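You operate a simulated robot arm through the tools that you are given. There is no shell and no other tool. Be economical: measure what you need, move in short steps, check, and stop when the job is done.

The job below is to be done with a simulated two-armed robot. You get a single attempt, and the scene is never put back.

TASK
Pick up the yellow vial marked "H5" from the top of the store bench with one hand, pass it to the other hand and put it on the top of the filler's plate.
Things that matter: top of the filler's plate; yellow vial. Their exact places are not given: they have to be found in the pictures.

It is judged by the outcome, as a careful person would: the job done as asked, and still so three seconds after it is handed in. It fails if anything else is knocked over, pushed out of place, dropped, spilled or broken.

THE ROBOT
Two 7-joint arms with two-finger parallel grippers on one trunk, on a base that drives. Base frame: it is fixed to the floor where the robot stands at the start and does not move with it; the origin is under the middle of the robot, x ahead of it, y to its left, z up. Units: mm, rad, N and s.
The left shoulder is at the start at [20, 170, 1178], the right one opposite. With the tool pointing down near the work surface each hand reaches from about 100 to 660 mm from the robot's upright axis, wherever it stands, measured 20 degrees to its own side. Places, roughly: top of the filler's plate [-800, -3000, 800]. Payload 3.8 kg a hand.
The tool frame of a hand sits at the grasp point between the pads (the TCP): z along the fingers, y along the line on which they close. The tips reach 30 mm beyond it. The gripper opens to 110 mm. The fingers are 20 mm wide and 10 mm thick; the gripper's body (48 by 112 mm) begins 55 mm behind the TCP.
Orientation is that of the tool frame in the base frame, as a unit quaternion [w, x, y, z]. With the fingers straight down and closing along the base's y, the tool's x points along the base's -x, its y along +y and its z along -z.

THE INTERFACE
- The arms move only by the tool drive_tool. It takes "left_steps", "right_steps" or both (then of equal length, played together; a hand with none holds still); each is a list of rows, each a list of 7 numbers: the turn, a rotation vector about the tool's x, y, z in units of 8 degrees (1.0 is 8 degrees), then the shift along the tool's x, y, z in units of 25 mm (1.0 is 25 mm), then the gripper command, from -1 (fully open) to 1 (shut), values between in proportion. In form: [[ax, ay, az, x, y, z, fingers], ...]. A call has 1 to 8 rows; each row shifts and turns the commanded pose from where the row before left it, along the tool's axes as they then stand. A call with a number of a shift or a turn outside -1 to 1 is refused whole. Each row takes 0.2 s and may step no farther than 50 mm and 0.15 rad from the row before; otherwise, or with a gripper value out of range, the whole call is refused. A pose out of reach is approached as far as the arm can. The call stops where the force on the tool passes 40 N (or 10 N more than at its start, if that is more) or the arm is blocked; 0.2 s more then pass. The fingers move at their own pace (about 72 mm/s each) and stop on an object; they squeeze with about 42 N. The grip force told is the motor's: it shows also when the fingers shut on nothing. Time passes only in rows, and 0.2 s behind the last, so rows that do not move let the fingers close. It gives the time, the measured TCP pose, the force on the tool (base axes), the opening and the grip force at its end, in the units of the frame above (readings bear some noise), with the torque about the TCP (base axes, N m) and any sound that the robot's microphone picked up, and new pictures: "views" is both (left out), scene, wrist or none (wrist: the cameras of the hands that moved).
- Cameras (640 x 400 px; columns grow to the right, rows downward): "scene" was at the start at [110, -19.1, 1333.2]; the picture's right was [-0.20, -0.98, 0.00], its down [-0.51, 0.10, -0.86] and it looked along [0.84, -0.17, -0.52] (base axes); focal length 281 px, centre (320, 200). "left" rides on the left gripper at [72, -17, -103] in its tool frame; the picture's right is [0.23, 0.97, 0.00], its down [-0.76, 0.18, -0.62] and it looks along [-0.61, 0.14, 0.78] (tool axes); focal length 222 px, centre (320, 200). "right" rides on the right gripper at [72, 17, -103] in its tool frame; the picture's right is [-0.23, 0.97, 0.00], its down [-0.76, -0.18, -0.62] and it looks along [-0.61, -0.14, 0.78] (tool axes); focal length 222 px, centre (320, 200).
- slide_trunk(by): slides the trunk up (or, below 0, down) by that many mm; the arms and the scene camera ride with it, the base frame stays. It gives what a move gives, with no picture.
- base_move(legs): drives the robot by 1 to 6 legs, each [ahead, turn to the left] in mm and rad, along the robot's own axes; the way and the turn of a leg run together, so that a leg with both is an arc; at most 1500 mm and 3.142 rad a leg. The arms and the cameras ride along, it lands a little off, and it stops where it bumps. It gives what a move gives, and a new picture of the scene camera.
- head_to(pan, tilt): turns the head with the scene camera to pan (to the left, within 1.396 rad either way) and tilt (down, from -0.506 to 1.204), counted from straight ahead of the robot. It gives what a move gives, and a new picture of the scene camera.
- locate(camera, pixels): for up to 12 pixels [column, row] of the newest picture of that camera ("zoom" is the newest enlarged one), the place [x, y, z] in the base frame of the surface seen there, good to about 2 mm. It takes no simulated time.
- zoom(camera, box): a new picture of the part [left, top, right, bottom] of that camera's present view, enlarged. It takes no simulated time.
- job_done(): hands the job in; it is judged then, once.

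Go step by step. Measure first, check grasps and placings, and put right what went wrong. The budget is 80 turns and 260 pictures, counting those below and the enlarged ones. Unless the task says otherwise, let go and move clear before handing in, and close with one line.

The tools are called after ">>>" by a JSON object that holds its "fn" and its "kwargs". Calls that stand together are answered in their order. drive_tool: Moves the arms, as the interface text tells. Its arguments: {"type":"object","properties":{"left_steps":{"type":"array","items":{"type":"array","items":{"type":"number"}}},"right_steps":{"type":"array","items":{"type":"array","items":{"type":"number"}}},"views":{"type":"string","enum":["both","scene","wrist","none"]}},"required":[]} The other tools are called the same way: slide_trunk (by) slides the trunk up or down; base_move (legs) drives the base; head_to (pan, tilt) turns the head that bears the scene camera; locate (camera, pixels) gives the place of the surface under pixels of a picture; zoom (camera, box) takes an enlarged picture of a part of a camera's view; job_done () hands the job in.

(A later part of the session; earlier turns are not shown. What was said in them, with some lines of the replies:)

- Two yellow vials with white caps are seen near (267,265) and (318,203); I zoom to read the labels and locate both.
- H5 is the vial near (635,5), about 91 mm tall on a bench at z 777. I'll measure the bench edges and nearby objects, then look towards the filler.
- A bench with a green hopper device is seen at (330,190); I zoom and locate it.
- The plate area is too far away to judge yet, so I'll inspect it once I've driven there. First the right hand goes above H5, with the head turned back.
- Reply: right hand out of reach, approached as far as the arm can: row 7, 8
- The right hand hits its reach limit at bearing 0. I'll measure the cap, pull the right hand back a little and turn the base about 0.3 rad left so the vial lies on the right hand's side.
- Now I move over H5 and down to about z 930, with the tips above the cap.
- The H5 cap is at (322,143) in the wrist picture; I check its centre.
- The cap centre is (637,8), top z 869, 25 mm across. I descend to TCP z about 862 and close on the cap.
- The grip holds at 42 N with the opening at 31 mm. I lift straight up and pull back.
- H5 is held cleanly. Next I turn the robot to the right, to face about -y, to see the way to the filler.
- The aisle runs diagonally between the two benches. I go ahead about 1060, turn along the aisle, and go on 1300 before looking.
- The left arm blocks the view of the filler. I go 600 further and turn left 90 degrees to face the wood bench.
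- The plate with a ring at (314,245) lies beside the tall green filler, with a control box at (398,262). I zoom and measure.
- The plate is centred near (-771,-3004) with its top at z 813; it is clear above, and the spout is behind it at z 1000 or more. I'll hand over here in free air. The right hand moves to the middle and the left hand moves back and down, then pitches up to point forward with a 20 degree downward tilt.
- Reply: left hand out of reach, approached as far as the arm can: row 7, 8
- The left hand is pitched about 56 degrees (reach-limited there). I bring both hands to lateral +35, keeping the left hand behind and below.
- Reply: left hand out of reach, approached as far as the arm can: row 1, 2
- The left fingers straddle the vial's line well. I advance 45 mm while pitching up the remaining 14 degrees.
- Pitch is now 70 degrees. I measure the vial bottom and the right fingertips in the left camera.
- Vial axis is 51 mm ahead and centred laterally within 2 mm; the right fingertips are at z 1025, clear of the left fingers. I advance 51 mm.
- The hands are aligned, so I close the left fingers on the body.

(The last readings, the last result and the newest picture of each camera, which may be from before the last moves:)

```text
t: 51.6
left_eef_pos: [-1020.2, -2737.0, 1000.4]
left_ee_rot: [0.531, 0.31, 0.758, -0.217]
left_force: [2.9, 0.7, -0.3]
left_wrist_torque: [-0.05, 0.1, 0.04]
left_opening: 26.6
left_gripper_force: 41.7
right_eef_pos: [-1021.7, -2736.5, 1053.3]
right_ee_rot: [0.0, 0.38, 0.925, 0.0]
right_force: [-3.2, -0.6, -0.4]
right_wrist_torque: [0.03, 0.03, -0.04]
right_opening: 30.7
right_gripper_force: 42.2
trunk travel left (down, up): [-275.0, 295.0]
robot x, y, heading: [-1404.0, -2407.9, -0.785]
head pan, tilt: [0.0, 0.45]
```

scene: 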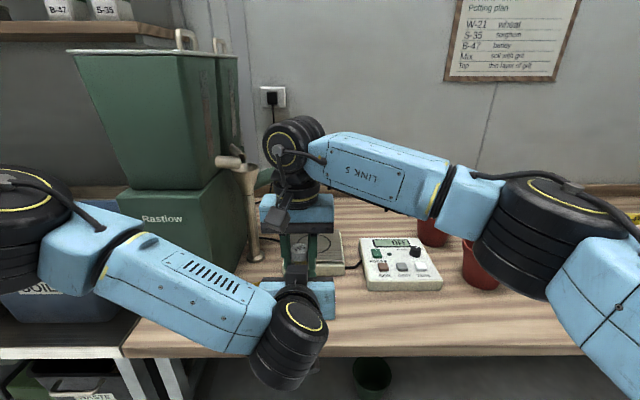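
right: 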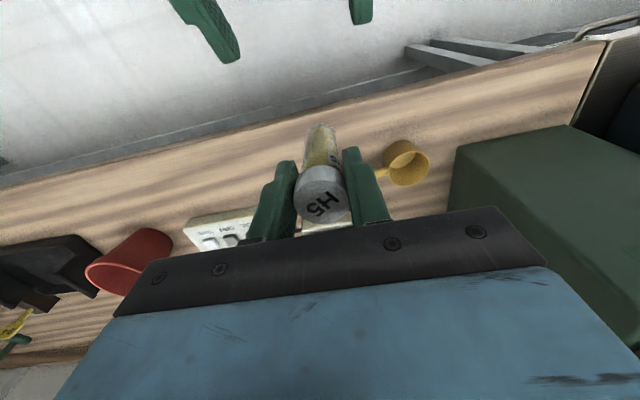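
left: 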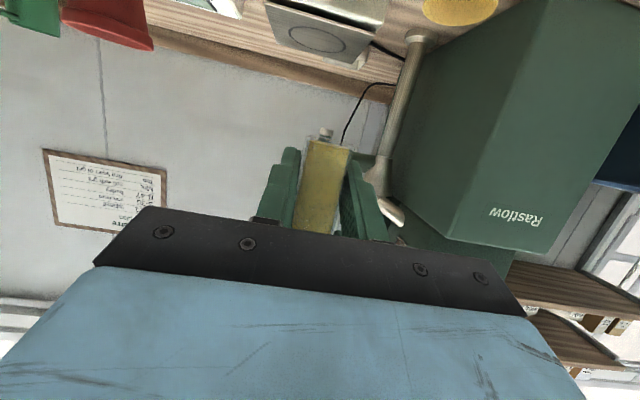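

The left hand holds the body (26.6 mm, 42 N). The right hand now releases, lifts away upward, then moves aside to the right.

>>> {"fn": "drive_tool", "kwargs": {"right_steps": [[0, 0, 0, 0, 0, 0, 0], [0, 0, 0, 0, 0, 0, -0.2], [0, 0, 0, 0, 0, 0, -0.2], [0, 0, 0, 0, 0, -1, -0.2], [0, 0, 0, 0, 0, -1, -0.2], [0, 0, 0, 0, 0, -1, -0.2], [0, 0, 0, 0, 0, -1, -0.2]], "views": "scene"}}

>>> {"fn": "drive_tool", "kwargs": {"right_steps": [[0, 0, 0, 0.2, -1, 0, 0], [0, 0, 0, 0.2, -1, 0, 0], [0, 0, 0, 0.2, -1, 0, 0], [0, 0, 0, 0.2, -1, 0, 0], [0, 0, 0, 0.5, -1, 0, 0], [0, 0, 0, 0.5, -1, 0, 0], [0, 0, 0, 0.5, -1, 0, 0], [0, 0, 0, 0.5, -1, 0, 0]], "views": "none"}}

>>> {"fn": "drive_tool", "kwargs": {"right_steps": [[0, 0, 0, 0.5, -1, 0, 0], [0, 0, 0, 0.5, -1, 0, 0], [0, 0, 0, 0.5, -1, 0, 0], [0, 0, 0, 0.5, -1, 0, 0], [0, 0, 0, 0.5, -1, 0, 0], [0, 0, 0, 0.5, -1, 0, 0], [0, 0, 0, 0.5, 0, 0, 0], [0, 0, 0, 0.5, 0, 0, 0]], "views": "both"}}

```text
t: 53.2
left_eef_pos: [-1019.4, -2738.5, 1000.4]
left_ee_rot: [0.53, 0.311, 0.758, -0.218]
left_force: [-0.4, 0.1, -1.1]
left_wrist_torque: [0.01, 0.0, 0.0]
left_opening: 26.6
left_gripper_force: 41.9
right_eef_pos: [-1021.0, -2735.5, 1152.7]
right_ee_rot: [0.0, 0.38, 0.925, 0.001]
right_force: [0.1, 0.6, -0.7]
right_wrist_torque: [-0.03, -0.01, 0.01]
right_opening: 65.8
right_gripper_force: 0.0
trunk travel left (down, up): [-275.0, 295.0]
robot x, y, heading: [-1398.7, -2408.7, -0.781]
head pan, tilt: [0.0, 0.45]
```

scene: 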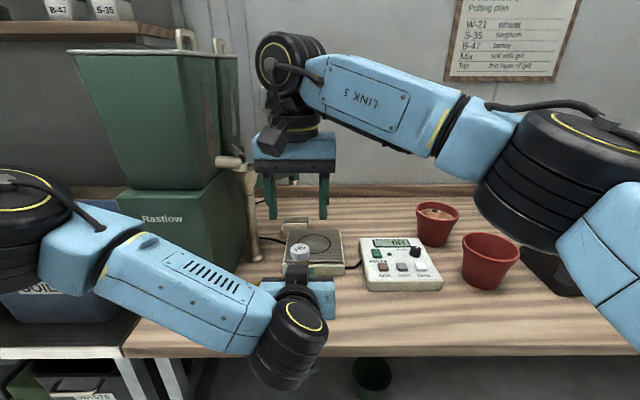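

```text
t: 55.0
left_eef_pos: [-1020.1, -2737.6, 999.9]
left_ee_rot: [0.53, 0.311, 0.758, -0.217]
left_force: [-0.5, -0.4, 0.2]
left_wrist_torque: [0.0, 0.03, 0.05]
left_opening: 26.4
left_gripper_force: 41.8
right_eef_pos: [-1215.2, -2827.6, 1151.2]
right_ee_rot: [0.0, 0.381, 0.925, -0.001]
right_force: [-0.6, -0.6, 0.2]
right_wrist_torque: [-0.01, -0.01, 0.02]
right_opening: 54.9
right_gripper_force: 0.1
trunk travel left (down, up): [-275.0, 295.0]
robot x, y, heading: [-1405.6, -2407.0, -0.781]
head pan, tilt: [0.0, 0.45]
```

```text
t: 56.8
left_eef_pos: [-1019.6, -2737.9, 1000.4]
left_ee_rot: [0.53, 0.312, 0.757, -0.218]
left_force: [-0.6, 0.1, -0.3]
left_wrist_torque: [-0.01, 0.02, -0.02]
left_opening: 26.3
left_gripper_force: 41.9
right_eef_pos: [-1388.8, -2865.2, 1150.5]
right_ee_rot: [-0.001, 0.38, 0.925, 0.0]
right_force: [-0.3, -0.3, 0.8]
right_wrist_torque: [-0.02, 0.04, 0.01]
right_opening: 55.1
right_gripper_force: 0.1
trunk travel left (down, up): [-275.0, 295.0]
robot x, y, heading: [-1403.4, -2407.4, -0.785]
head pan, tilt: [0.0, 0.45]
```

scene: 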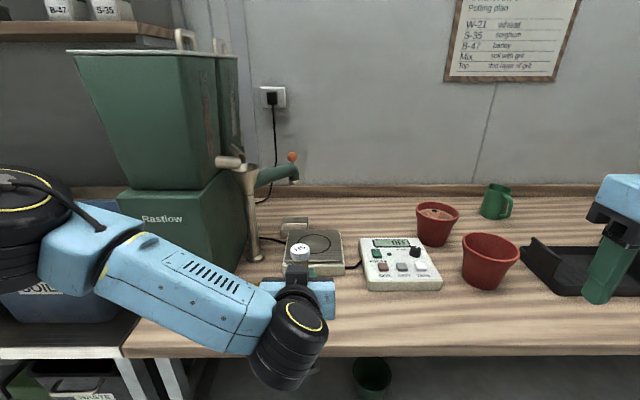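
right: 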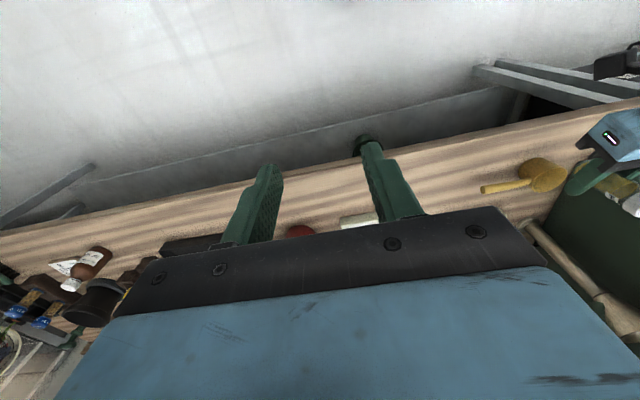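

Handover is done and the right hand is clear. Before driving in, I measure the Rastlow front, the scoop, the left arm links and the vial.

>>> {"fn": "locate", "kwargs": {"camera": "scene", "pixels": [[160, 295], [220, 297], [130, 85], [178, 180], [300, 248], [110, 230], [200, 280], [300, 295], [325, 290], [254, 240], [230, 160], [300, 350]]}}

>>> {"fn": "zoom", "kwargs": {"camera": "scene", "box": [250, 200, 370, 340]}}

```text
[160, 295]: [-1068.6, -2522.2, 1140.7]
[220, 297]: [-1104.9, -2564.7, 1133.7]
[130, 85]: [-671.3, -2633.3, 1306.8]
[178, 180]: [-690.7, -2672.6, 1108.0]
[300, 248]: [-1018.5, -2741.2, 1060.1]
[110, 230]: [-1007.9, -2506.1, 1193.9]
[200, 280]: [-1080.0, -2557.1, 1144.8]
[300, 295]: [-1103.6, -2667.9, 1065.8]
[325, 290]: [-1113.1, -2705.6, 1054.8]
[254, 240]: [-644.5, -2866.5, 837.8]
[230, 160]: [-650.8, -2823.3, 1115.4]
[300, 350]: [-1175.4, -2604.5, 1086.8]
```

```text
2.86 times, centred on (310, 270) of scene
```

zoom: 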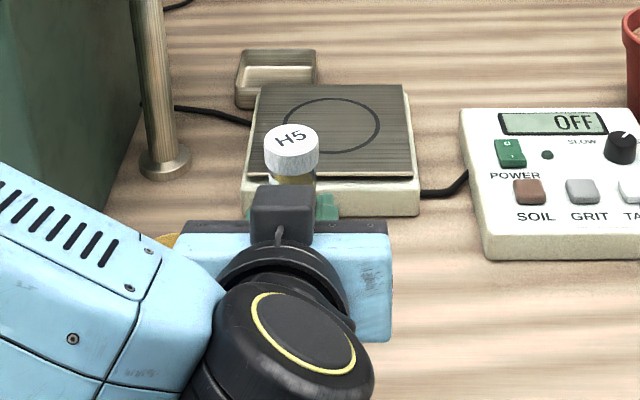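

The left elbow would come too near the hopper going straight in. I shift the base to the right (turn -0.72, ahead 360, turn back), so the plate lies ahead of the left shoulder.

>>> {"fn": "base_move", "kwargs": {"legs": [[0, -0.72], [360, 0], [0, 0.72]]}}

```text
t: 62.9
left_eef_pos: [-997.4, -3098.7, 1000.8]
left_ee_rot: [0.53, 0.315, 0.756, -0.22]
left_force: [0.0, 0.5, 0.4]
left_wrist_torque: [0.0, 0.03, -0.01]
left_opening: 26.3
left_gripper_force: 42.7
right_eef_pos: [-1367.6, -3224.3, 1151.1]
right_ee_rot: [-0.001, 0.385, 0.923, 0.0]
right_force: [0.4, 0.7, -0.2]
right_wrist_torque: [0.01, 0.0, 0.01]
right_opening: 54.9
right_gripper_force: 0.1
trunk travel left (down, up): [-275.0, 295.0]
robot x, y, heading: [-1378.8, -2764.9, -0.79]
head pan, tilt: [0.0, 0.45]
```

scene: 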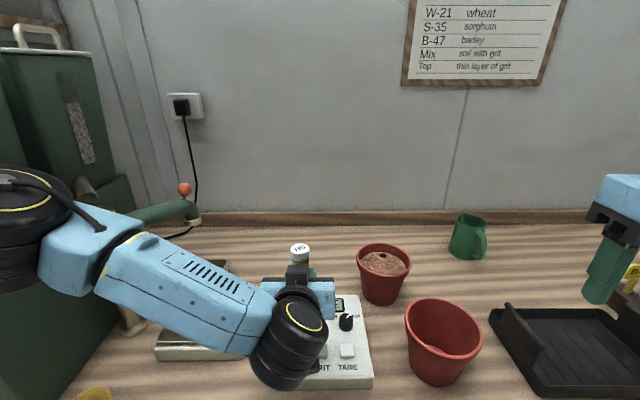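

The robot landed at f 980, l -2930; the vial needs 226 mm left and 92 mm forward. I move at this height first.

>>> {"fn": "drive_tool", "kwargs": {"left_steps": [[0, 0, 0, 0, 1, 0, 1], [0, 0, 0, 0, 1, 0, 1], [0, 0, 0, 0, 1, 0, 1], [0, 0, 0, 0, 1, 0, 1], [0, 0, 0, -0.11, 1, 0.3, 1], [0, 0, 0, -0.11, 1, 0.3, 1], [0, 0, 0, -0.11, 1, 0.3, 1]]}}

```text
t: 64.5
left_eef_pos: [-885.2, -3026.6, 1035.5]
left_ee_rot: [0.528, 0.314, 0.759, -0.216]
left_force: [-1.0, -0.9, -0.4]
left_wrist_torque: [0.01, -0.02, -0.01]
left_opening: 26.7
left_gripper_force: 42.0
left hand out of reach, approached as far as the arm can: row 5, 6, 7
right_eef_pos: [-1367.3, -3223.0, 1150.4]
right_ee_rot: [0.0, 0.384, 0.923, -0.001]
right_force: [0.1, 0.4, 0.1]
right_wrist_torque: [-0.05, -0.01, -0.03]
right_opening: 55.1
right_gripper_force: 0.0
trunk travel left (down, up): [-275.0, 295.0]
robot x, y, heading: [-1375.6, -2764.6, -0.784]
head pan, tilt: [0.0, 0.45]
```

scene: 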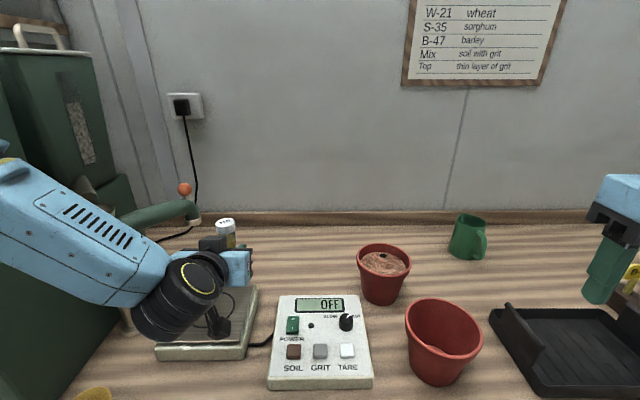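
left: 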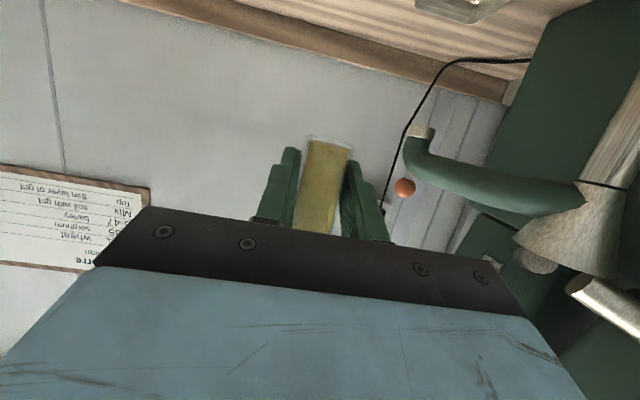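

The arm hits a joint limit with the hand this flat below the shoulder. Lowering the trunk should ease it; first I check heights below the hand and near the arm.

>>> {"fn": "locate", "kwargs": {"camera": "scene", "pixels": [[347, 320], [320, 305], [275, 350], [20, 190], [5, 165], [100, 240], [60, 320], [180, 310], [90, 393], [45, 400], [255, 290], [190, 220]]}}

>>> {"fn": "head_to", "kwargs": {"pan": 0.6, "tilt": 0.5}}

```text
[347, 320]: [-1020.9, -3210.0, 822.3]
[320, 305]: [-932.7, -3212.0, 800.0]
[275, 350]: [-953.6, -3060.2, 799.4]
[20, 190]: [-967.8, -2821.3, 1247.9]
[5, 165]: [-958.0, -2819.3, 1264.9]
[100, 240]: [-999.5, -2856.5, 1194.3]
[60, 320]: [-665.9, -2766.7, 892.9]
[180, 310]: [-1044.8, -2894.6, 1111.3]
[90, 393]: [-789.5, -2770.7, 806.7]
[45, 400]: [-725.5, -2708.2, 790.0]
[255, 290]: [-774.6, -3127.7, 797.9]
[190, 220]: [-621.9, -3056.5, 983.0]
```

```text
t: 65.5
left_eef_pos: [-886.1, -3026.2, 1034.9]
left_ee_rot: [0.527, 0.314, 0.759, -0.216]
left_force: [-0.3, -0.9, -1.5]
left_wrist_torque: [0.01, 0.01, -0.02]
left_opening: 26.7
left_gripper_force: 42.0
right_eef_pos: [-1367.5, -3223.7, 1152.1]
right_ee_rot: [-0.001, 0.385, 0.923, 0.001]
right_force: [0.6, -0.8, 0.6]
right_wrist_torque: [0.0, 0.01, 0.03]
right_opening: 55.1
right_gripper_force: 0.0
trunk travel left (down, up): [-275.0, 295.0]
robot x, y, heading: [-1376.7, -2766.7, -0.786]
head pan, tilt: [0.6, 0.499]
```

scene: 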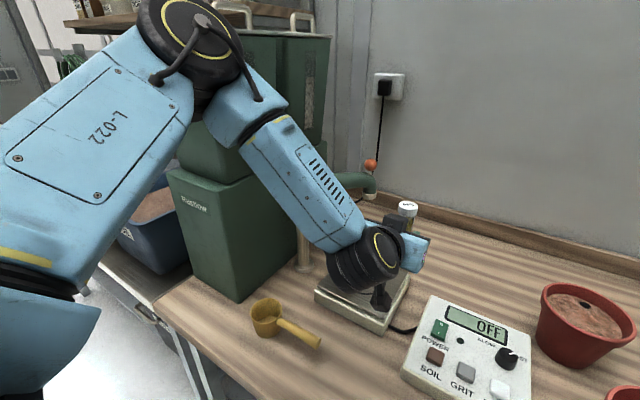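

>>> {"fn": "locate", "kwargs": {"camera": "scene", "pixels": [[205, 20], [190, 90], [240, 60], [250, 160], [300, 60], [190, 170], [215, 130], [330, 40], [410, 240], [375, 190]]}}

>>> {"fn": "slide_trunk", "kwargs": {"by": -100}}

```text
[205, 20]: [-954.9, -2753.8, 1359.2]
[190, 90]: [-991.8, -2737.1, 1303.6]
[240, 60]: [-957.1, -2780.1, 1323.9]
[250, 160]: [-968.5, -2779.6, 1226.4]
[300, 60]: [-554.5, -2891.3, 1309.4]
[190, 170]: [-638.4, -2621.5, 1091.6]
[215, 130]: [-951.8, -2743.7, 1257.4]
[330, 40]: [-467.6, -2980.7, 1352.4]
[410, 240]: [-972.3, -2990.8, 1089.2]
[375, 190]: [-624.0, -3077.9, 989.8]
```

```text
t: 66.8
left_eef_pos: [-886.2, -3026.8, 935.8]
left_ee_rot: [0.528, 0.313, 0.759, -0.216]
left_force: [-0.1, 0.3, 0.0]
left_wrist_torque: [0.01, 0.0, 0.04]
left_opening: 26.3
left_gripper_force: 41.8
right_eef_pos: [-1366.5, -3223.4, 1052.0]
right_ee_rot: [-0.001, 0.384, 0.923, 0.0]
right_force: [0.9, -0.9, -0.1]
right_wrist_torque: [0.04, -0.02, 0.02]
right_opening: 55.0
right_gripper_force: 0.1
trunk travel left (down, up): [-175.0, 395.0]
robot x, y, heading: [-1379.6, -2765.7, -0.792]
head pan, tilt: [0.6, 0.499]
```

Next: raise the hand 60 mm relative to the shoulder, then try going left 90.

>>> {"fn": "drive_tool", "kwargs": {"left_steps": [[0, 0, 0, -0.75, 0, -0.27, 1], [0, 0, 0, -0.75, 0, -0.27, 1], [0, 0, 0, -0.75, 0, -0.27, 1], [0, 0, 0, 0, 0.9, 0, 1], [0, 0, 0, 0, 0.9, 0, 1], [0, 0, 0, 0, 0.9, 0, 1], [0, 0, 0, 0, 0.9, 0, 1]]}}

```text
t: 68.5
left_eef_pos: [-822.3, -2962.4, 997.2]
left_ee_rot: [0.528, 0.314, 0.759, -0.217]
left_force: [-0.5, -0.3, -1.0]
left_wrist_torque: [-0.03, 0.01, 0.02]
left_opening: 26.7
left_gripper_force: 41.6
right_eef_pos: [-1368.8, -3222.3, 1050.2]
right_ee_rot: [0.0, 0.384, 0.923, 0.001]
right_force: [0.0, -1.1, -1.2]
right_wrist_torque: [-0.01, 0.0, 0.01]
right_opening: 55.1
right_gripper_force: 0.0
trunk travel left (down, up): [-175.0, 395.0]
robot x, y, heading: [-1375.3, -2762.8, -0.791]
head pan, tilt: [0.6, 0.499]
```

scene: 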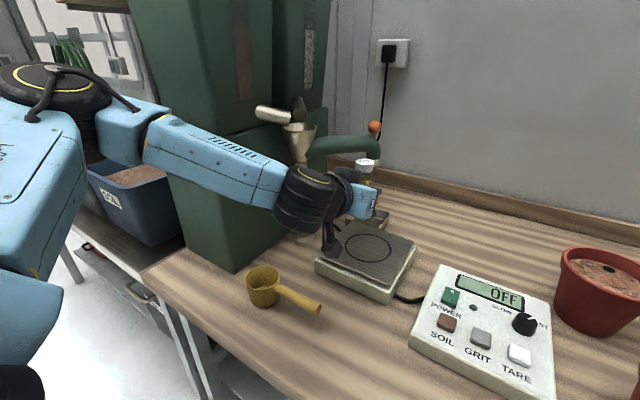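
left: 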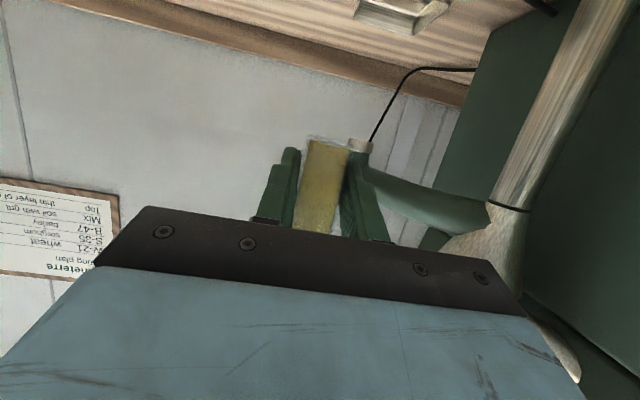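

That works: the hand is at l -2676, directly in front of the plate. I check elbow clearance, then lower the trunk by 110.

>>> {"fn": "locate", "kwargs": {"camera": "scene", "pixels": [[50, 80], [110, 130], [200, 150], [60, 170], [130, 180], [300, 200], [240, 230], [370, 250], [336, 240], [30, 370]]}}

>>> {"fn": "slide_trunk", "kwargs": {"by": -110}}

```text
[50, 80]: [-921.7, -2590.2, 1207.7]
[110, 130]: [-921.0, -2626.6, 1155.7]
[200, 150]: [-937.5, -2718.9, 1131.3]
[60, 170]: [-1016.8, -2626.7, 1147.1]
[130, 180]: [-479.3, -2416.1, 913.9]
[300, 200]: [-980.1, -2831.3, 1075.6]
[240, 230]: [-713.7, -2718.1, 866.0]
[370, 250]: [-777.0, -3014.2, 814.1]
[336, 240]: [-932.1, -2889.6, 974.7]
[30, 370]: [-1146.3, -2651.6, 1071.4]
```

```text
t: 69.9
left_eef_pos: [-824.1, -2963.5, 887.7]
left_ee_rot: [0.528, 0.314, 0.759, -0.216]
left_force: [0.1, -0.3, -0.8]
left_wrist_torque: [0.02, 0.0, 0.02]
left_opening: 26.7
left_gripper_force: 42.2
right_eef_pos: [-1368.9, -3222.6, 941.6]
right_ee_rot: [0.0, 0.385, 0.923, 0.0]
right_force: [0.0, 0.0, 0.3]
right_wrist_torque: [0.02, -0.03, -0.01]
right_opening: 55.1
right_gripper_force: 0.1
trunk travel left (down, up): [-65.0, 505.0]
robot x, y, heading: [-1377.2, -2761.8, -0.785]
head pan, tilt: [0.6, 0.499]
```

Clear. Forward 65 mm and 8 mm left over the plate centre.

>>> {"fn": "drive_tool", "kwargs": {"left_steps": [[0, 0, 0, -0.3, 0.1, 0.81, 1], [0, 0, 0, -0.3, 0.1, 0.81, 1], [0, 0, 0, -0.3, 0.1, 0.81, 1]]}}

>>> {"fn": "head_to", "kwargs": {"pan": 0.42, "tilt": 0.5}}

>>> {"fn": "zoom", "kwargs": {"camera": "scene", "box": [240, 100, 400, 260]}}

```text
t: 70.7
left_eef_pos: [-772.4, -3003.1, 886.8]
left_ee_rot: [0.528, 0.314, 0.759, -0.216]
left_force: [0.5, 0.6, -1.0]
left_wrist_torque: [0.01, -0.03, 0.0]
left_opening: 26.4
left_gripper_force: 42.0
right_eef_pos: [-1367.8, -3223.8, 940.6]
right_ee_rot: [0.001, 0.384, 0.923, -0.001]
right_force: [0.2, 1.0, 0.7]
right_wrist_torque: [-0.02, 0.03, -0.03]
right_opening: 54.8
right_gripper_force: 0.0
trunk travel left (down, up): [-65.0, 505.0]
robot x, y, heading: [-1377.0, -2765.1, -0.785]
head pan, tilt: [0.6, 0.499]
```

scene: 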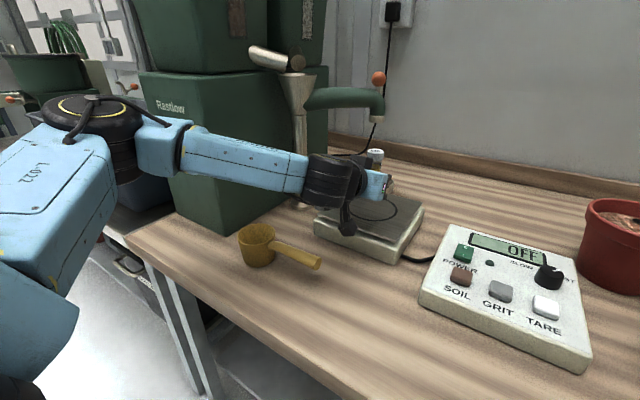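
left: 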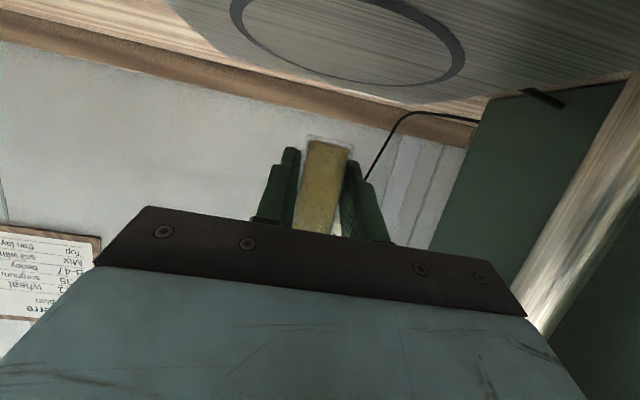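

```text
t: 71.4
left_eef_pos: [-772.1, -3003.3, 886.9]
left_ee_rot: [0.528, 0.314, 0.759, -0.216]
left_force: [0.9, 0.1, -1.1]
left_wrist_torque: [-0.02, 0.02, -0.01]
left_opening: 26.4
left_gripper_force: 41.6
right_eef_pos: [-1368.2, -3223.8, 942.1]
right_ee_rot: [0.0, 0.385, 0.923, 0.0]
right_force: [-0.2, 0.6, 0.3]
right_wrist_torque: [0.0, 0.02, 0.0]
right_opening: 55.1
right_gripper_force: 0.1
trunk travel left (down, up): [-65.0, 505.0]
robot x, y, heading: [-1375.2, -2764.8, -0.789]
head pan, tilt: [0.421, 0.499]
```

scene: 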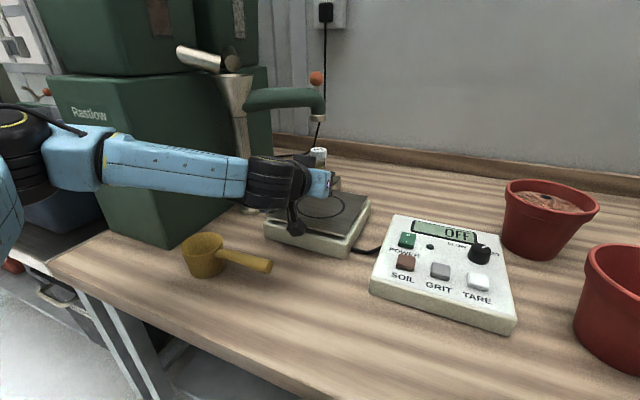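

```text
2.50 times, centred on (320, 180) of scene
```

zoom: 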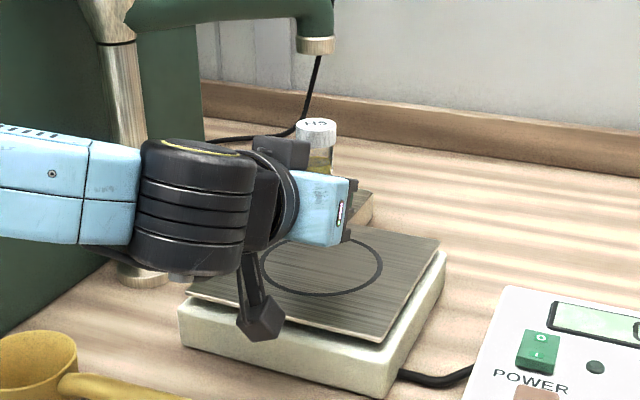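

The camera on the left gripper hangs below near the plate's front edge; I measure it and the plate edge before lowering.

>>> {"fn": "locate", "kwargs": {"camera": "zoom", "pixels": [[255, 325], [260, 305], [280, 320], [215, 310], [300, 335], [315, 122], [320, 140], [320, 170], [250, 380]]}}

>>> {"fn": "locate", "kwargs": {"camera": "left", "pixels": [[328, 141], [325, 170], [345, 92], [200, 15], [320, 147]]}}

```text
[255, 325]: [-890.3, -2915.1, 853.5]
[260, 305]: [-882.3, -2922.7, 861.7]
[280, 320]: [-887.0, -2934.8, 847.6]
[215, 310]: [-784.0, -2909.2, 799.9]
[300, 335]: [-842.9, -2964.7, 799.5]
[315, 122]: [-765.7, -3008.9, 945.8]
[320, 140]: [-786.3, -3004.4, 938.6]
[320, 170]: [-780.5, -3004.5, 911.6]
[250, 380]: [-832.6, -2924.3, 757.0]
```

```text
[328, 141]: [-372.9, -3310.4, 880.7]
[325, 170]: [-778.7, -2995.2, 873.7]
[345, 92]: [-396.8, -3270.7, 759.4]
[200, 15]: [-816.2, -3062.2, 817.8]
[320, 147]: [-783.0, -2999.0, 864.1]
```

Camera stays 45 mm ahead of the plate's edge, clear. The vial bottom is at about 854 against plate 813.5; I lower 36 mm.

>>> {"fn": "drive_tool", "kwargs": {"left_steps": [[0, 0, 0, 0.45, 0, 0.165, 1], [0, 0, 0, 0.45, 0, 0.165, 1], [0, 0, 0, 0.3, 0, 0.11, 1], [0, 0, 0, 0.15, 0, 0.055, 1], [0, 0, 0, 0, 0, 0, 1]]}}

>>> {"fn": "zoom", "kwargs": {"camera": "scene", "box": [260, 130, 360, 230]}}

>>> {"fn": "zoom", "kwargs": {"camera": "left", "box": [220, 60, 420, 240]}}

```text
t: 72.6
left_eef_pos: [-770.9, -3002.6, 851.6]
left_ee_rot: [0.527, 0.314, 0.76, -0.215]
left_force: [-1.0, 0.5, -0.9]
left_wrist_torque: [-0.01, -0.01, -0.03]
left_opening: 26.2
left_gripper_force: 41.5
right_eef_pos: [-1368.4, -3222.8, 940.6]
right_ee_rot: [0.0, 0.384, 0.923, 0.0]
right_force: [0.0, 0.3, 0.0]
right_wrist_torque: [0.02, 0.01, 0.0]
right_opening: 54.9
right_gripper_force: 0.0
trunk travel left (down, up): [-65.0, 505.0]
robot x, y, heading: [-1378.3, -2771.6, -0.785]
head pan, tilt: [0.421, 0.499]
```

scene: 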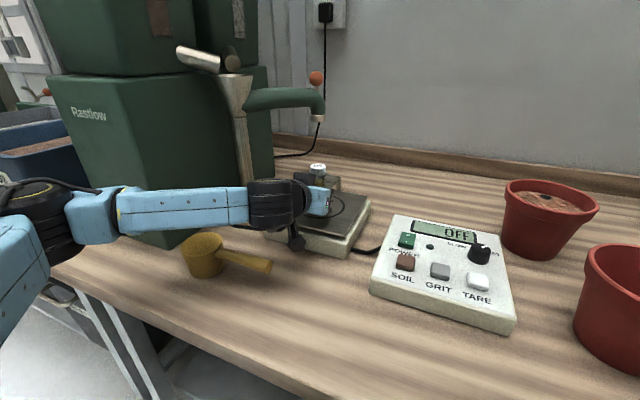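
left: 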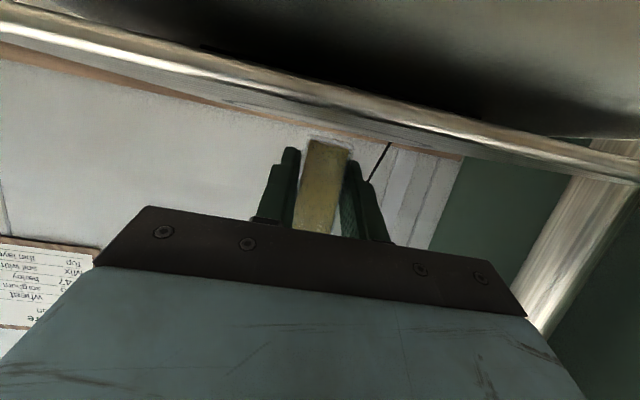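

```text
4.00 times, centred on (310, 180) of scene
```

zoom: 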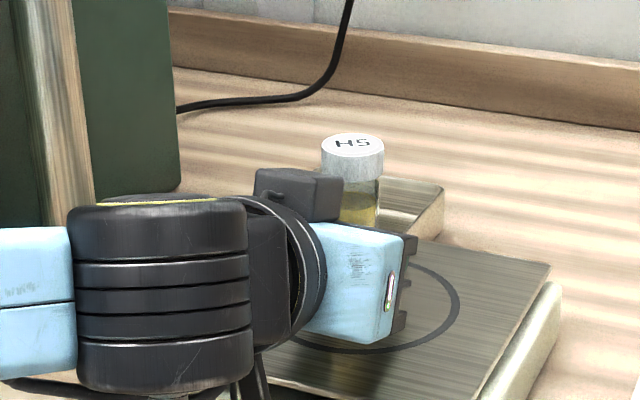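

```text
2.22 times, centred on (320, 150) of left
```

zoom: 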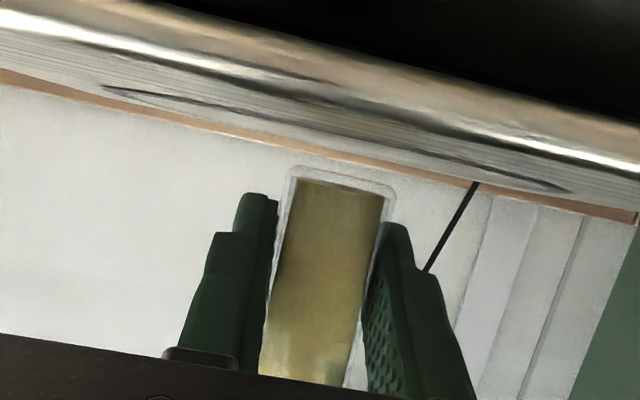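

No contact yet, with a gap of about 5 mm. I lower another 4 mm in small steps.

>>> {"fn": "drive_tool", "kwargs": {"left_steps": [[0, 0, 0, 0.05, 0, 0.018, 1], [0, 0, 0, 0.05, 0, 0.018, 1], [0, 0, 0, 0.05, 0, 0.018, 1], [0, 0, 0, 0, 0, 0, 1]], "views": "wrist"}}

>>> {"fn": "zoom", "kwargs": {"camera": "left", "box": [220, 60, 420, 240]}}

```text
t: 73.6
left_eef_pos: [-771.5, -3002.5, 848.7]
left_ee_rot: [0.525, 0.314, 0.761, -0.215]
left_force: [-0.2, 0.3, -0.8]
left_wrist_torque: [0.0, 0.01, -0.02]
left_opening: 26.5
left_gripper_force: 42.2
right_eef_pos: [-1368.4, -3223.1, 942.0]
right_ee_rot: [0.0, 0.385, 0.923, 0.001]
right_force: [-0.8, -0.8, -0.7]
right_wrist_torque: [0.01, 0.03, 0.02]
right_opening: 55.1
right_gripper_force: 0.0
trunk travel left (down, up): [-65.0, 505.0]
robot x, y, heading: [-1374.9, -2766.4, -0.793]
head pan, tilt: [0.421, 0.499]
```

left: 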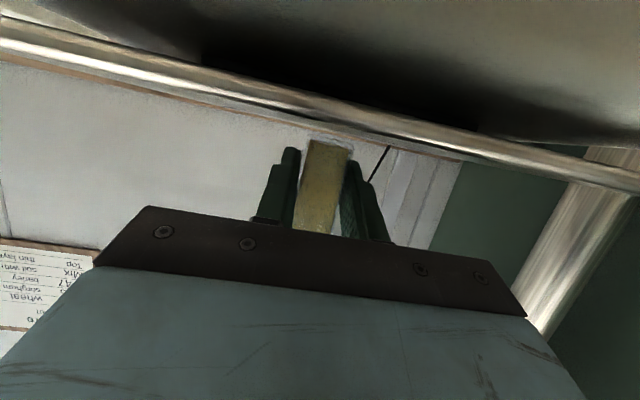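

```text
2.22 times, centred on (320, 150) of left
```

zoom: 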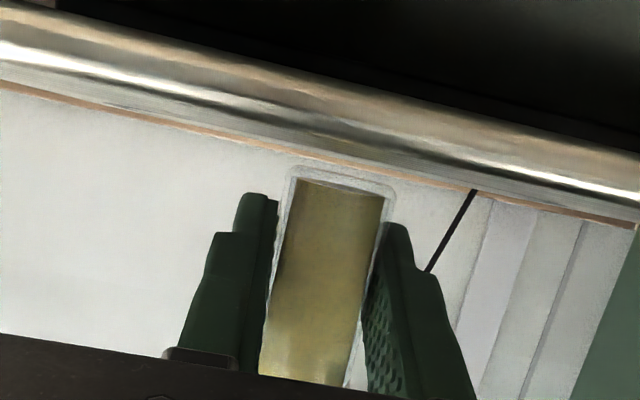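

Still free of contact; another 4 mm.

>>> {"fn": "drive_tool", "kwargs": {"left_steps": [[0, 0, 0, 0.05, 0, 0.018, 1], [0, 0, 0, 0.05, 0, 0.018, 1], [0, 0, 0, 0.05, 0, 0.018, 1], [0, 0, 0, 0, 0, 0, 1]], "views": "wrist"}}

>>> {"fn": "zoom", "kwargs": {"camera": "left", "box": [220, 60, 420, 240]}}

```text
t: 74.6
left_eef_pos: [-771.6, -3002.4, 846.8]
left_ee_rot: [0.525, 0.314, 0.761, -0.215]
left_force: [0.3, 0.3, -1.6]
left_wrist_torque: [0.0, 0.0, -0.02]
left_opening: 26.3
left_gripper_force: 42.0
left hand out of reach, approached as far as the arm can: row 3
right_eef_pos: [-1366.2, -3223.0, 941.7]
right_ee_rot: [0.0, 0.384, 0.923, 0.001]
right_force: [-0.1, -0.7, 0.4]
right_wrist_torque: [0.02, 0.0, -0.01]
right_opening: 55.3
right_gripper_force: 0.1
trunk travel left (down, up): [-65.0, 505.0]
robot x, y, heading: [-1376.8, -2768.0, -0.788]
head pan, tilt: [0.421, 0.499]
```

left: 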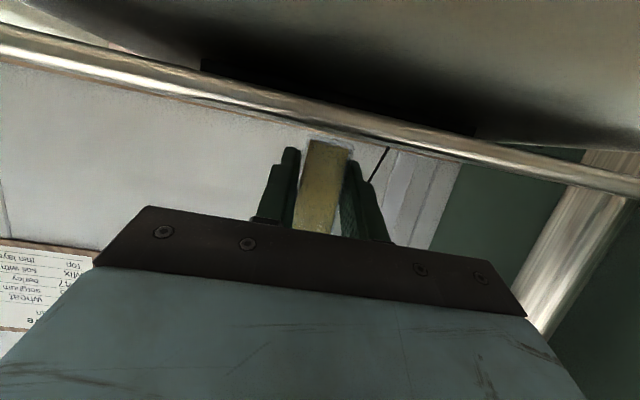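

```text
2.22 times, centred on (320, 150) of left
```

zoom: 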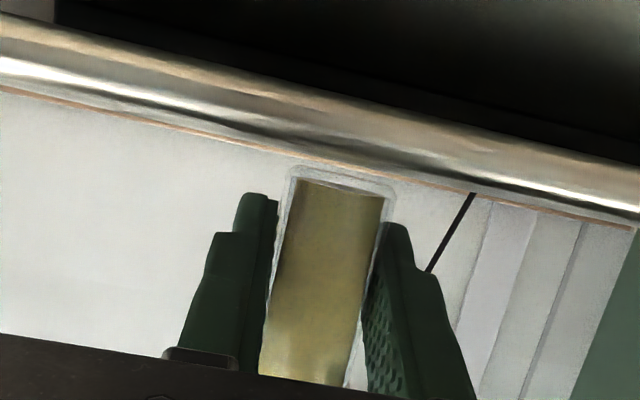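

The arm is at its limit and the vial is within about 1–2 mm of the plate, so I use the trunk for the last bit.

>>> {"fn": "slide_trunk", "kwargs": {"by": -1.5}}

>>> {"fn": "zoom", "kwargs": {"camera": "left", "box": [270, 110, 370, 180]}}

>>> {"fn": "zoom", "kwargs": {"camera": "scene", "box": [290, 150, 350, 200]}}

```text
t: 75.1
left_eef_pos: [-771.6, -3002.9, 844.6]
left_ee_rot: [0.524, 0.315, 0.762, -0.215]
left_force: [0.2, -2.4, -0.1]
left_wrist_torque: [0.03, 0.02, 0.0]
left_opening: 26.5
left_gripper_force: 42.2
right_eef_pos: [-1368.6, -3223.6, 939.5]
right_ee_rot: [0.001, 0.384, 0.923, 0.0]
right_force: [0.3, 0.6, 0.1]
right_wrist_torque: [-0.02, 0.0, -0.01]
right_opening: 54.8
right_gripper_force: 0.1
trunk travel left (down, up): [-64.0, 506.0]
robot x, y, heading: [-1374.9, -2766.3, -0.787]
head pan, tilt: [0.421, 0.499]
```

```text
5.71 times, centred on (320, 145) of left
```

zoom: 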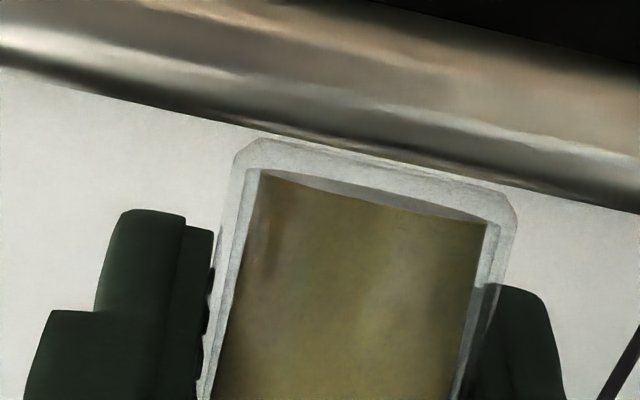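

```text
8.00 times, centred on (320, 175) of scene
```

zoom: 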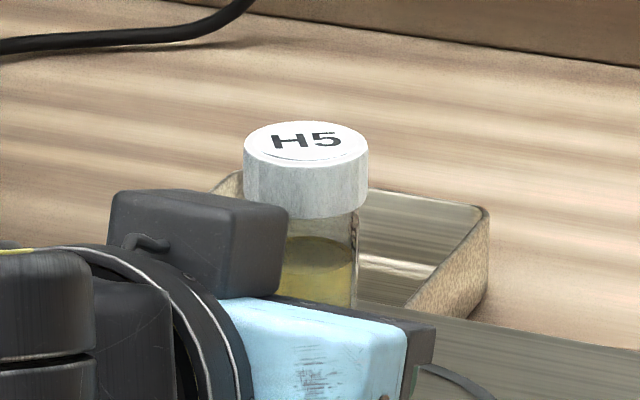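

Nearly touching; another 1 mm down.

>>> {"fn": "slide_trunk", "kwargs": {"by": -1}}

>>> {"fn": "zoom", "kwargs": {"camera": "left", "box": [270, 110, 370, 180]}}

>>> {"fn": "locate", "kwargs": {"camera": "scene", "pixels": [[318, 167], [319, 166], [320, 168]]}}

```text
t: 75.6
left_eef_pos: [-771.4, -3001.8, 844.3]
left_ee_rot: [0.524, 0.314, 0.762, -0.214]
left_force: [-0.2, -0.4, 0.0]
left_wrist_torque: [0.01, -0.01, -0.03]
left_opening: 26.6
left_gripper_force: 41.5
right_eef_pos: [-1367.8, -3222.8, 939.2]
right_ee_rot: [0.0, 0.384, 0.923, 0.001]
right_force: [-0.3, 0.4, -0.9]
right_wrist_torque: [0.02, 0.03, 0.03]
right_opening: 55.0
right_gripper_force: 0.1
trunk travel left (down, up): [-63.0, 507.0]
robot x, y, heading: [-1372.4, -2762.4, -0.786]
head pan, tilt: [0.421, 0.499]
```

```text
5.71 times, centred on (320, 145) of left
```

zoom: 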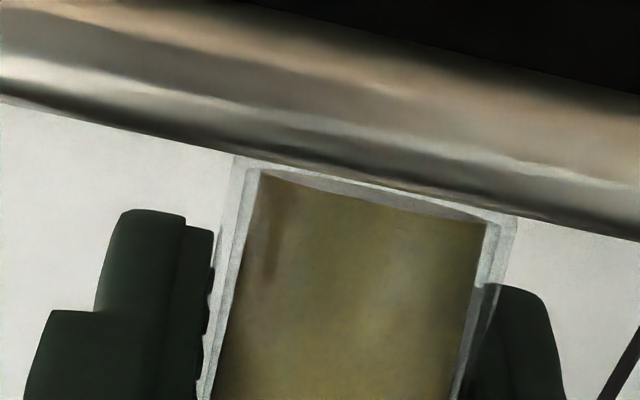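

```text
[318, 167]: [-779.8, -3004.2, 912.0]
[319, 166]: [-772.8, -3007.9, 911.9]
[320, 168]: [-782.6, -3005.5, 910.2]
```

The scene picture was stale; I refresh it and measure the cap height.

>>> {"fn": "head_to", "kwargs": {"pan": 0.4, "tilt": 0.52}}

>>> {"fn": "zoom", "kwargs": {"camera": "scene", "box": [270, 130, 370, 230]}}

```text
t: 76.2
left_eef_pos: [-771.1, -3003.1, 844.4]
left_ee_rot: [0.524, 0.315, 0.761, -0.215]
left_force: [0.1, 0.0, 0.9]
left_wrist_torque: [0.02, -0.02, 0.0]
left_opening: 26.4
left_gripper_force: 42.8
right_eef_pos: [-1367.7, -3222.5, 938.7]
right_ee_rot: [0.0, 0.384, 0.924, 0.0]
right_force: [-0.2, 0.3, 0.0]
right_wrist_torque: [0.01, 0.0, 0.0]
right_opening: 55.2
right_gripper_force: 0.0
trunk travel left (down, up): [-63.0, 507.0]
robot x, y, heading: [-1376.6, -2765.5, -0.789]
head pan, tilt: [0.4, 0.52]
```

scene: 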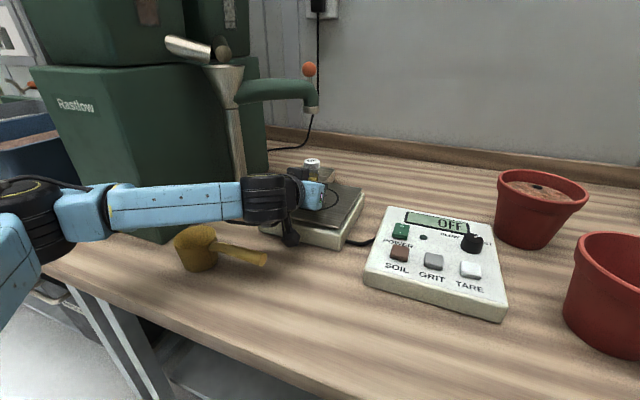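

```text
4.00 times, centred on (320, 180) of scene
```

zoom: 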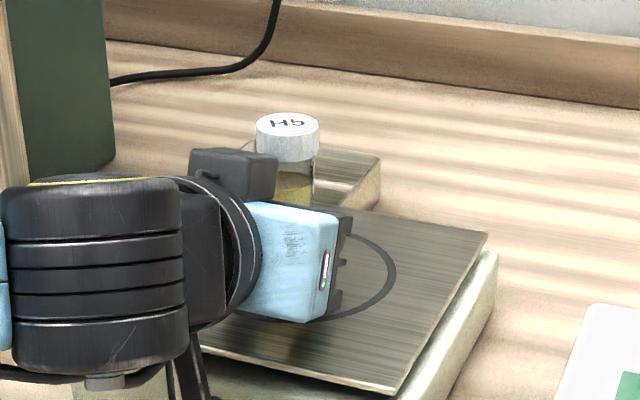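

>>> {"fn": "locate", "kwargs": {"camera": "zoom", "pixels": [[270, 123], [287, 122], [305, 122], [288, 116], [400, 250], [420, 310], [300, 350]]}}

>>> {"fn": "slide_trunk", "kwargs": {"by": -1}}

```text
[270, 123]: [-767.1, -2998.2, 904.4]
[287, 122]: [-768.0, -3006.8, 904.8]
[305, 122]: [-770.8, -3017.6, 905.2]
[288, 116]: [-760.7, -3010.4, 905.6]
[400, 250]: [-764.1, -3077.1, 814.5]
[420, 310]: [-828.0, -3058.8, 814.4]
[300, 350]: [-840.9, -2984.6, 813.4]
```

```text
t: 76.7
left_eef_pos: [-771.7, -3002.3, 843.3]
left_ee_rot: [0.525, 0.315, 0.761, -0.216]
left_force: [0.6, 0.4, 0.5]
left_wrist_torque: [-0.02, -0.03, -0.04]
left_opening: 26.3
left_gripper_force: 42.4
right_eef_pos: [-1367.9, -3224.0, 936.4]
right_ee_rot: [0.0, 0.384, 0.923, 0.0]
right_force: [0.3, -0.4, -0.2]
right_wrist_torque: [0.0, -0.02, -0.02]
right_opening: 55.3
right_gripper_force: 0.0
trunk travel left (down, up): [-62.0, 508.0]
robot x, y, heading: [-1376.6, -2766.5, -0.786]
head pan, tilt: [0.4, 0.52]
```

The cap top is at 905, level, so the bottom is within about 1 mm of the plate (814). One more mm to confirm contact.

>>> {"fn": "slide_trunk", "kwargs": {"by": -1}}

```text
t: 77.2
left_eef_pos: [-771.8, -3003.0, 843.7]
left_ee_rot: [0.525, 0.314, 0.761, -0.215]
left_force: [0.8, 0.4, 3.3]
left_wrist_torque: [-0.06, -0.04, -0.01]
left_opening: 26.5
left_gripper_force: 41.9
right_eef_pos: [-1367.7, -3222.5, 936.4]
right_ee_rot: [-0.001, 0.385, 0.923, 0.0]
right_force: [0.5, 0.4, 0.0]
right_wrist_torque: [0.05, -0.01, 0.0]
right_opening: 54.9
right_gripper_force: 0.1
trunk travel left (down, up): [-61.0, 509.0]
robot x, y, heading: [-1377.2, -2765.5, -0.789]
head pan, tilt: [0.4, 0.52]
```

The upward force is 3.3 N: the vial rests on the plate. I open the fingers and look.

>>> {"fn": "drive_tool", "kwargs": {"left_steps": [[0, 0, 0, 0, 0, 0, 0.4], [0, 0, 0, 0, 0, 0, 0], [0, 0, 0, 0, 0, 0, 0], [0, 0, 0, 0, 0, 0, 0]]}}

```text
t: 78.2
left_eef_pos: [-771.2, -3002.9, 843.0]
left_ee_rot: [0.524, 0.315, 0.762, -0.215]
left_force: [1.4, 0.6, 0.7]
left_wrist_torque: [-0.02, 0.01, 0.03]
left_opening: 55.0
left_gripper_force: 0.0
right_eef_pos: [-1369.0, -3222.5, 937.2]
right_ee_rot: [0.0, 0.384, 0.923, 0.0]
right_force: [-0.1, 0.5, -0.4]
right_wrist_torque: [-0.02, 0.02, -0.03]
right_opening: 55.1
right_gripper_force: 0.0
trunk travel left (down, up): [-61.0, 509.0]
robot x, y, heading: [-1374.5, -2763.5, -0.793]
head pan, tilt: [0.4, 0.52]
```

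scene: 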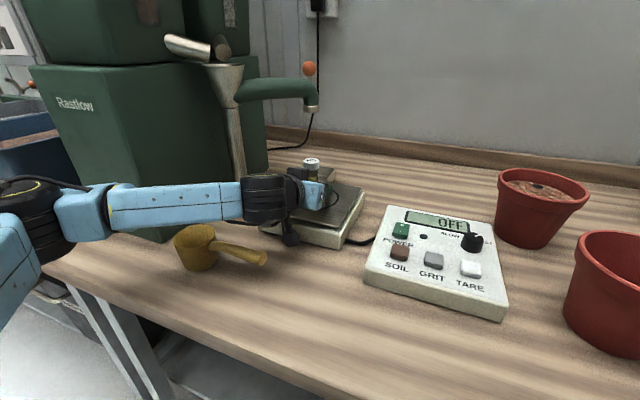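
left: 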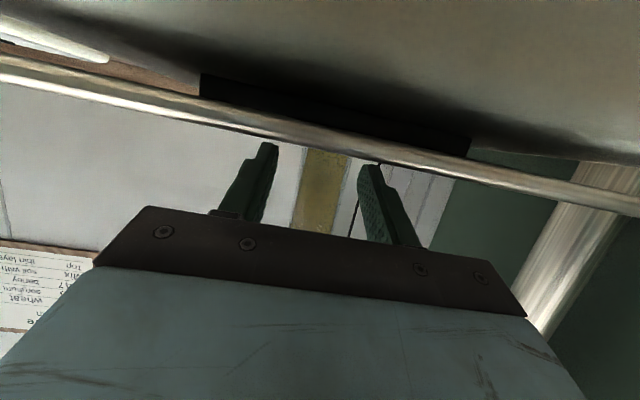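

The vial stands free between the open fingers. I retreat straight back along the tool axis.

>>> {"fn": "drive_tool", "kwargs": {"left_steps": [[0, 0, 0, 0, 0, -0.3, 0], [0, 0, 0, 0, 0, -0.6, 0], [0, 0, 0, 0, 0, -0.8, 0], [0, 0, 0, 0, 0, -0.8, 0], [0, 0, 0, 0, 0, -0.8, 0]]}}

>>> {"fn": "zoom", "kwargs": {"camera": "scene", "box": [250, 130, 370, 260]}}

```text
t: 79.4
left_eef_pos: [-827.4, -2948.6, 872.7]
left_ee_rot: [0.524, 0.315, 0.762, -0.215]
left_force: [0.5, -0.3, 0.1]
left_wrist_torque: [0.01, 0.01, 0.0]
left_opening: 54.9
left_gripper_force: 0.0
right_eef_pos: [-1367.4, -3222.6, 936.6]
right_ee_rot: [0.0, 0.385, 0.923, 0.0]
right_force: [-0.6, 0.0, -1.0]
right_wrist_torque: [-0.01, 0.02, 0.0]
right_opening: 55.2
right_gripper_force: 0.0
trunk travel left (down, up): [-61.0, 509.0]
robot x, y, heading: [-1376.0, -2761.5, -0.785]
head pan, tilt: [0.4, 0.52]
```

scene: 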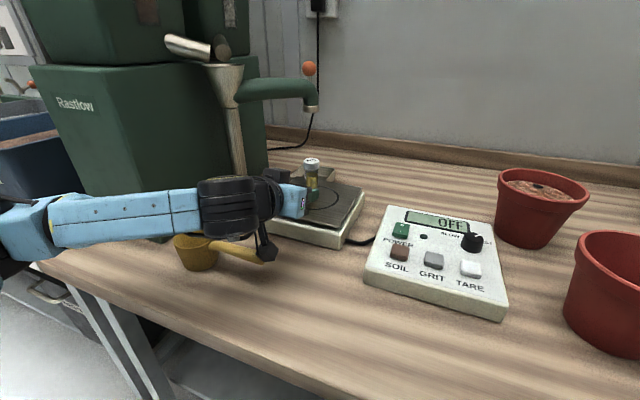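
left: 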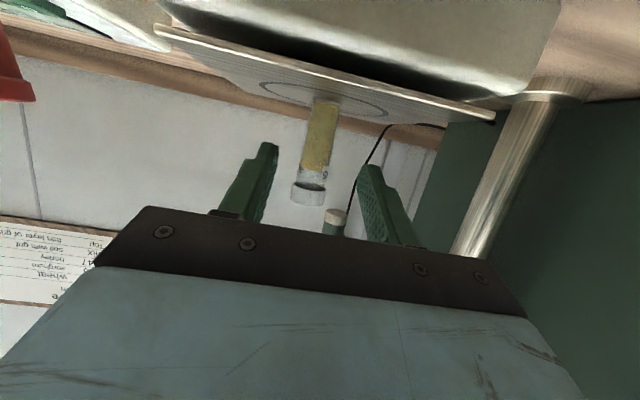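

```text
3.08 times, centred on (310, 195) of scene
```

zoom: 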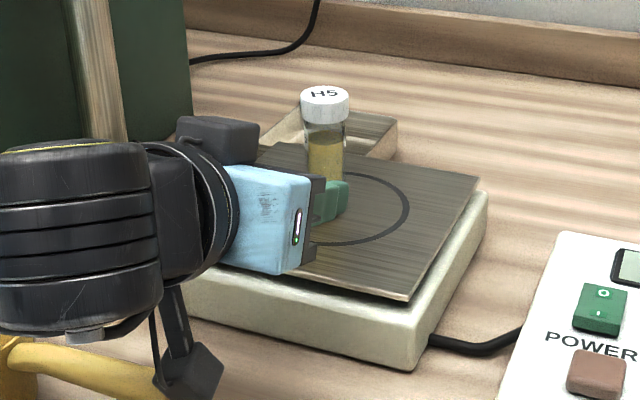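

H5 stands upright in the ring. I raise the trunk to lift the hands clear of the scoop, then check finally.

>>> {"fn": "slide_trunk", "kwargs": {"by": 150}}

>>> {"fn": "drive_tool", "kwargs": {"left_steps": [[0, 0, 0, 0, 0, -0.8, 0], [0, 0, 0, 0, 0, -0.8, 0], [0, 0, 0, 0, 0, 0, 0]]}}

>>> {"fn": "zoom", "kwargs": {"camera": "scene", "box": [230, 190, 390, 330]}}

```text
t: 81.2
left_eef_pos: [-827.9, -2950.0, 1021.6]
left_ee_rot: [0.524, 0.315, 0.762, -0.215]
left_force: [0.6, -0.4, 0.2]
left_wrist_torque: [-0.02, 0.01, -0.02]
left_opening: 54.9
left_gripper_force: 0.0
right_eef_pos: [-1368.1, -3223.8, 1085.6]
right_ee_rot: [0.0, 0.384, 0.923, 0.0]
right_force: [1.2, 0.4, -0.4]
right_wrist_torque: [0.0, -0.01, -0.03]
right_opening: 55.0
right_gripper_force: 0.0
trunk travel left (down, up): [-211.0, 359.0]
robot x, y, heading: [-1375.2, -2767.9, -0.793]
head pan, tilt: [0.4, 0.52]
```

```text
t: 82.0
left_eef_pos: [-852.4, -2923.6, 1035.7]
left_ee_rot: [0.524, 0.314, 0.762, -0.215]
left_force: [-1.0, 0.9, 0.2]
left_wrist_torque: [-0.02, -0.05, 0.03]
left_opening: 55.0
left_gripper_force: 0.1
right_eef_pos: [-1368.1, -3223.5, 1086.3]
right_ee_rot: [0.0, 0.385, 0.923, 0.0]
right_force: [0.5, -0.5, 0.2]
right_wrist_torque: [0.0, 0.01, 0.0]
right_opening: 54.9
right_gripper_force: 0.0
trunk travel left (down, up): [-211.0, 359.0]
robot x, y, heading: [-1379.5, -2761.6, -0.787]
head pan, tilt: [0.4, 0.52]
```

scene: 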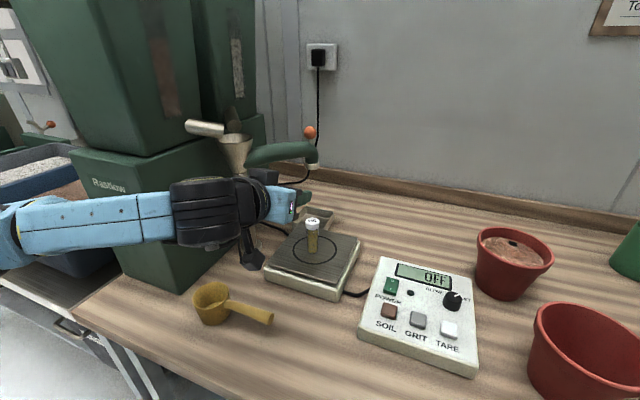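
left: 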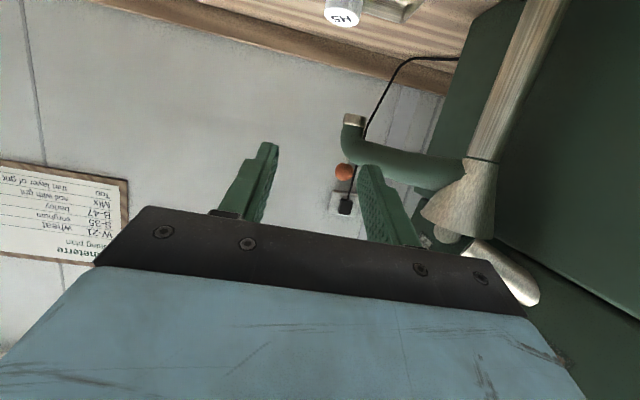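

```text
2.86 times, centred on (310, 260) of scene
```

zoom: 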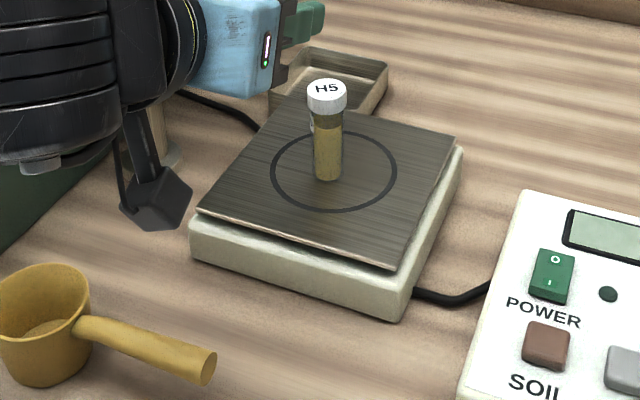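

H5 stands upright in the ring on the filler's plate, both hands are clear, and nothing around it has been disturbed. I'm handing in.

>>> {"fn": "job_done", "kwargs": {}}

```text
The job is handed in.
```

The yellow H5 vial was picked up with the right hand, passed to the left, and now stands upright on the filler's plate, with both hands clear and nothing else disturbed.
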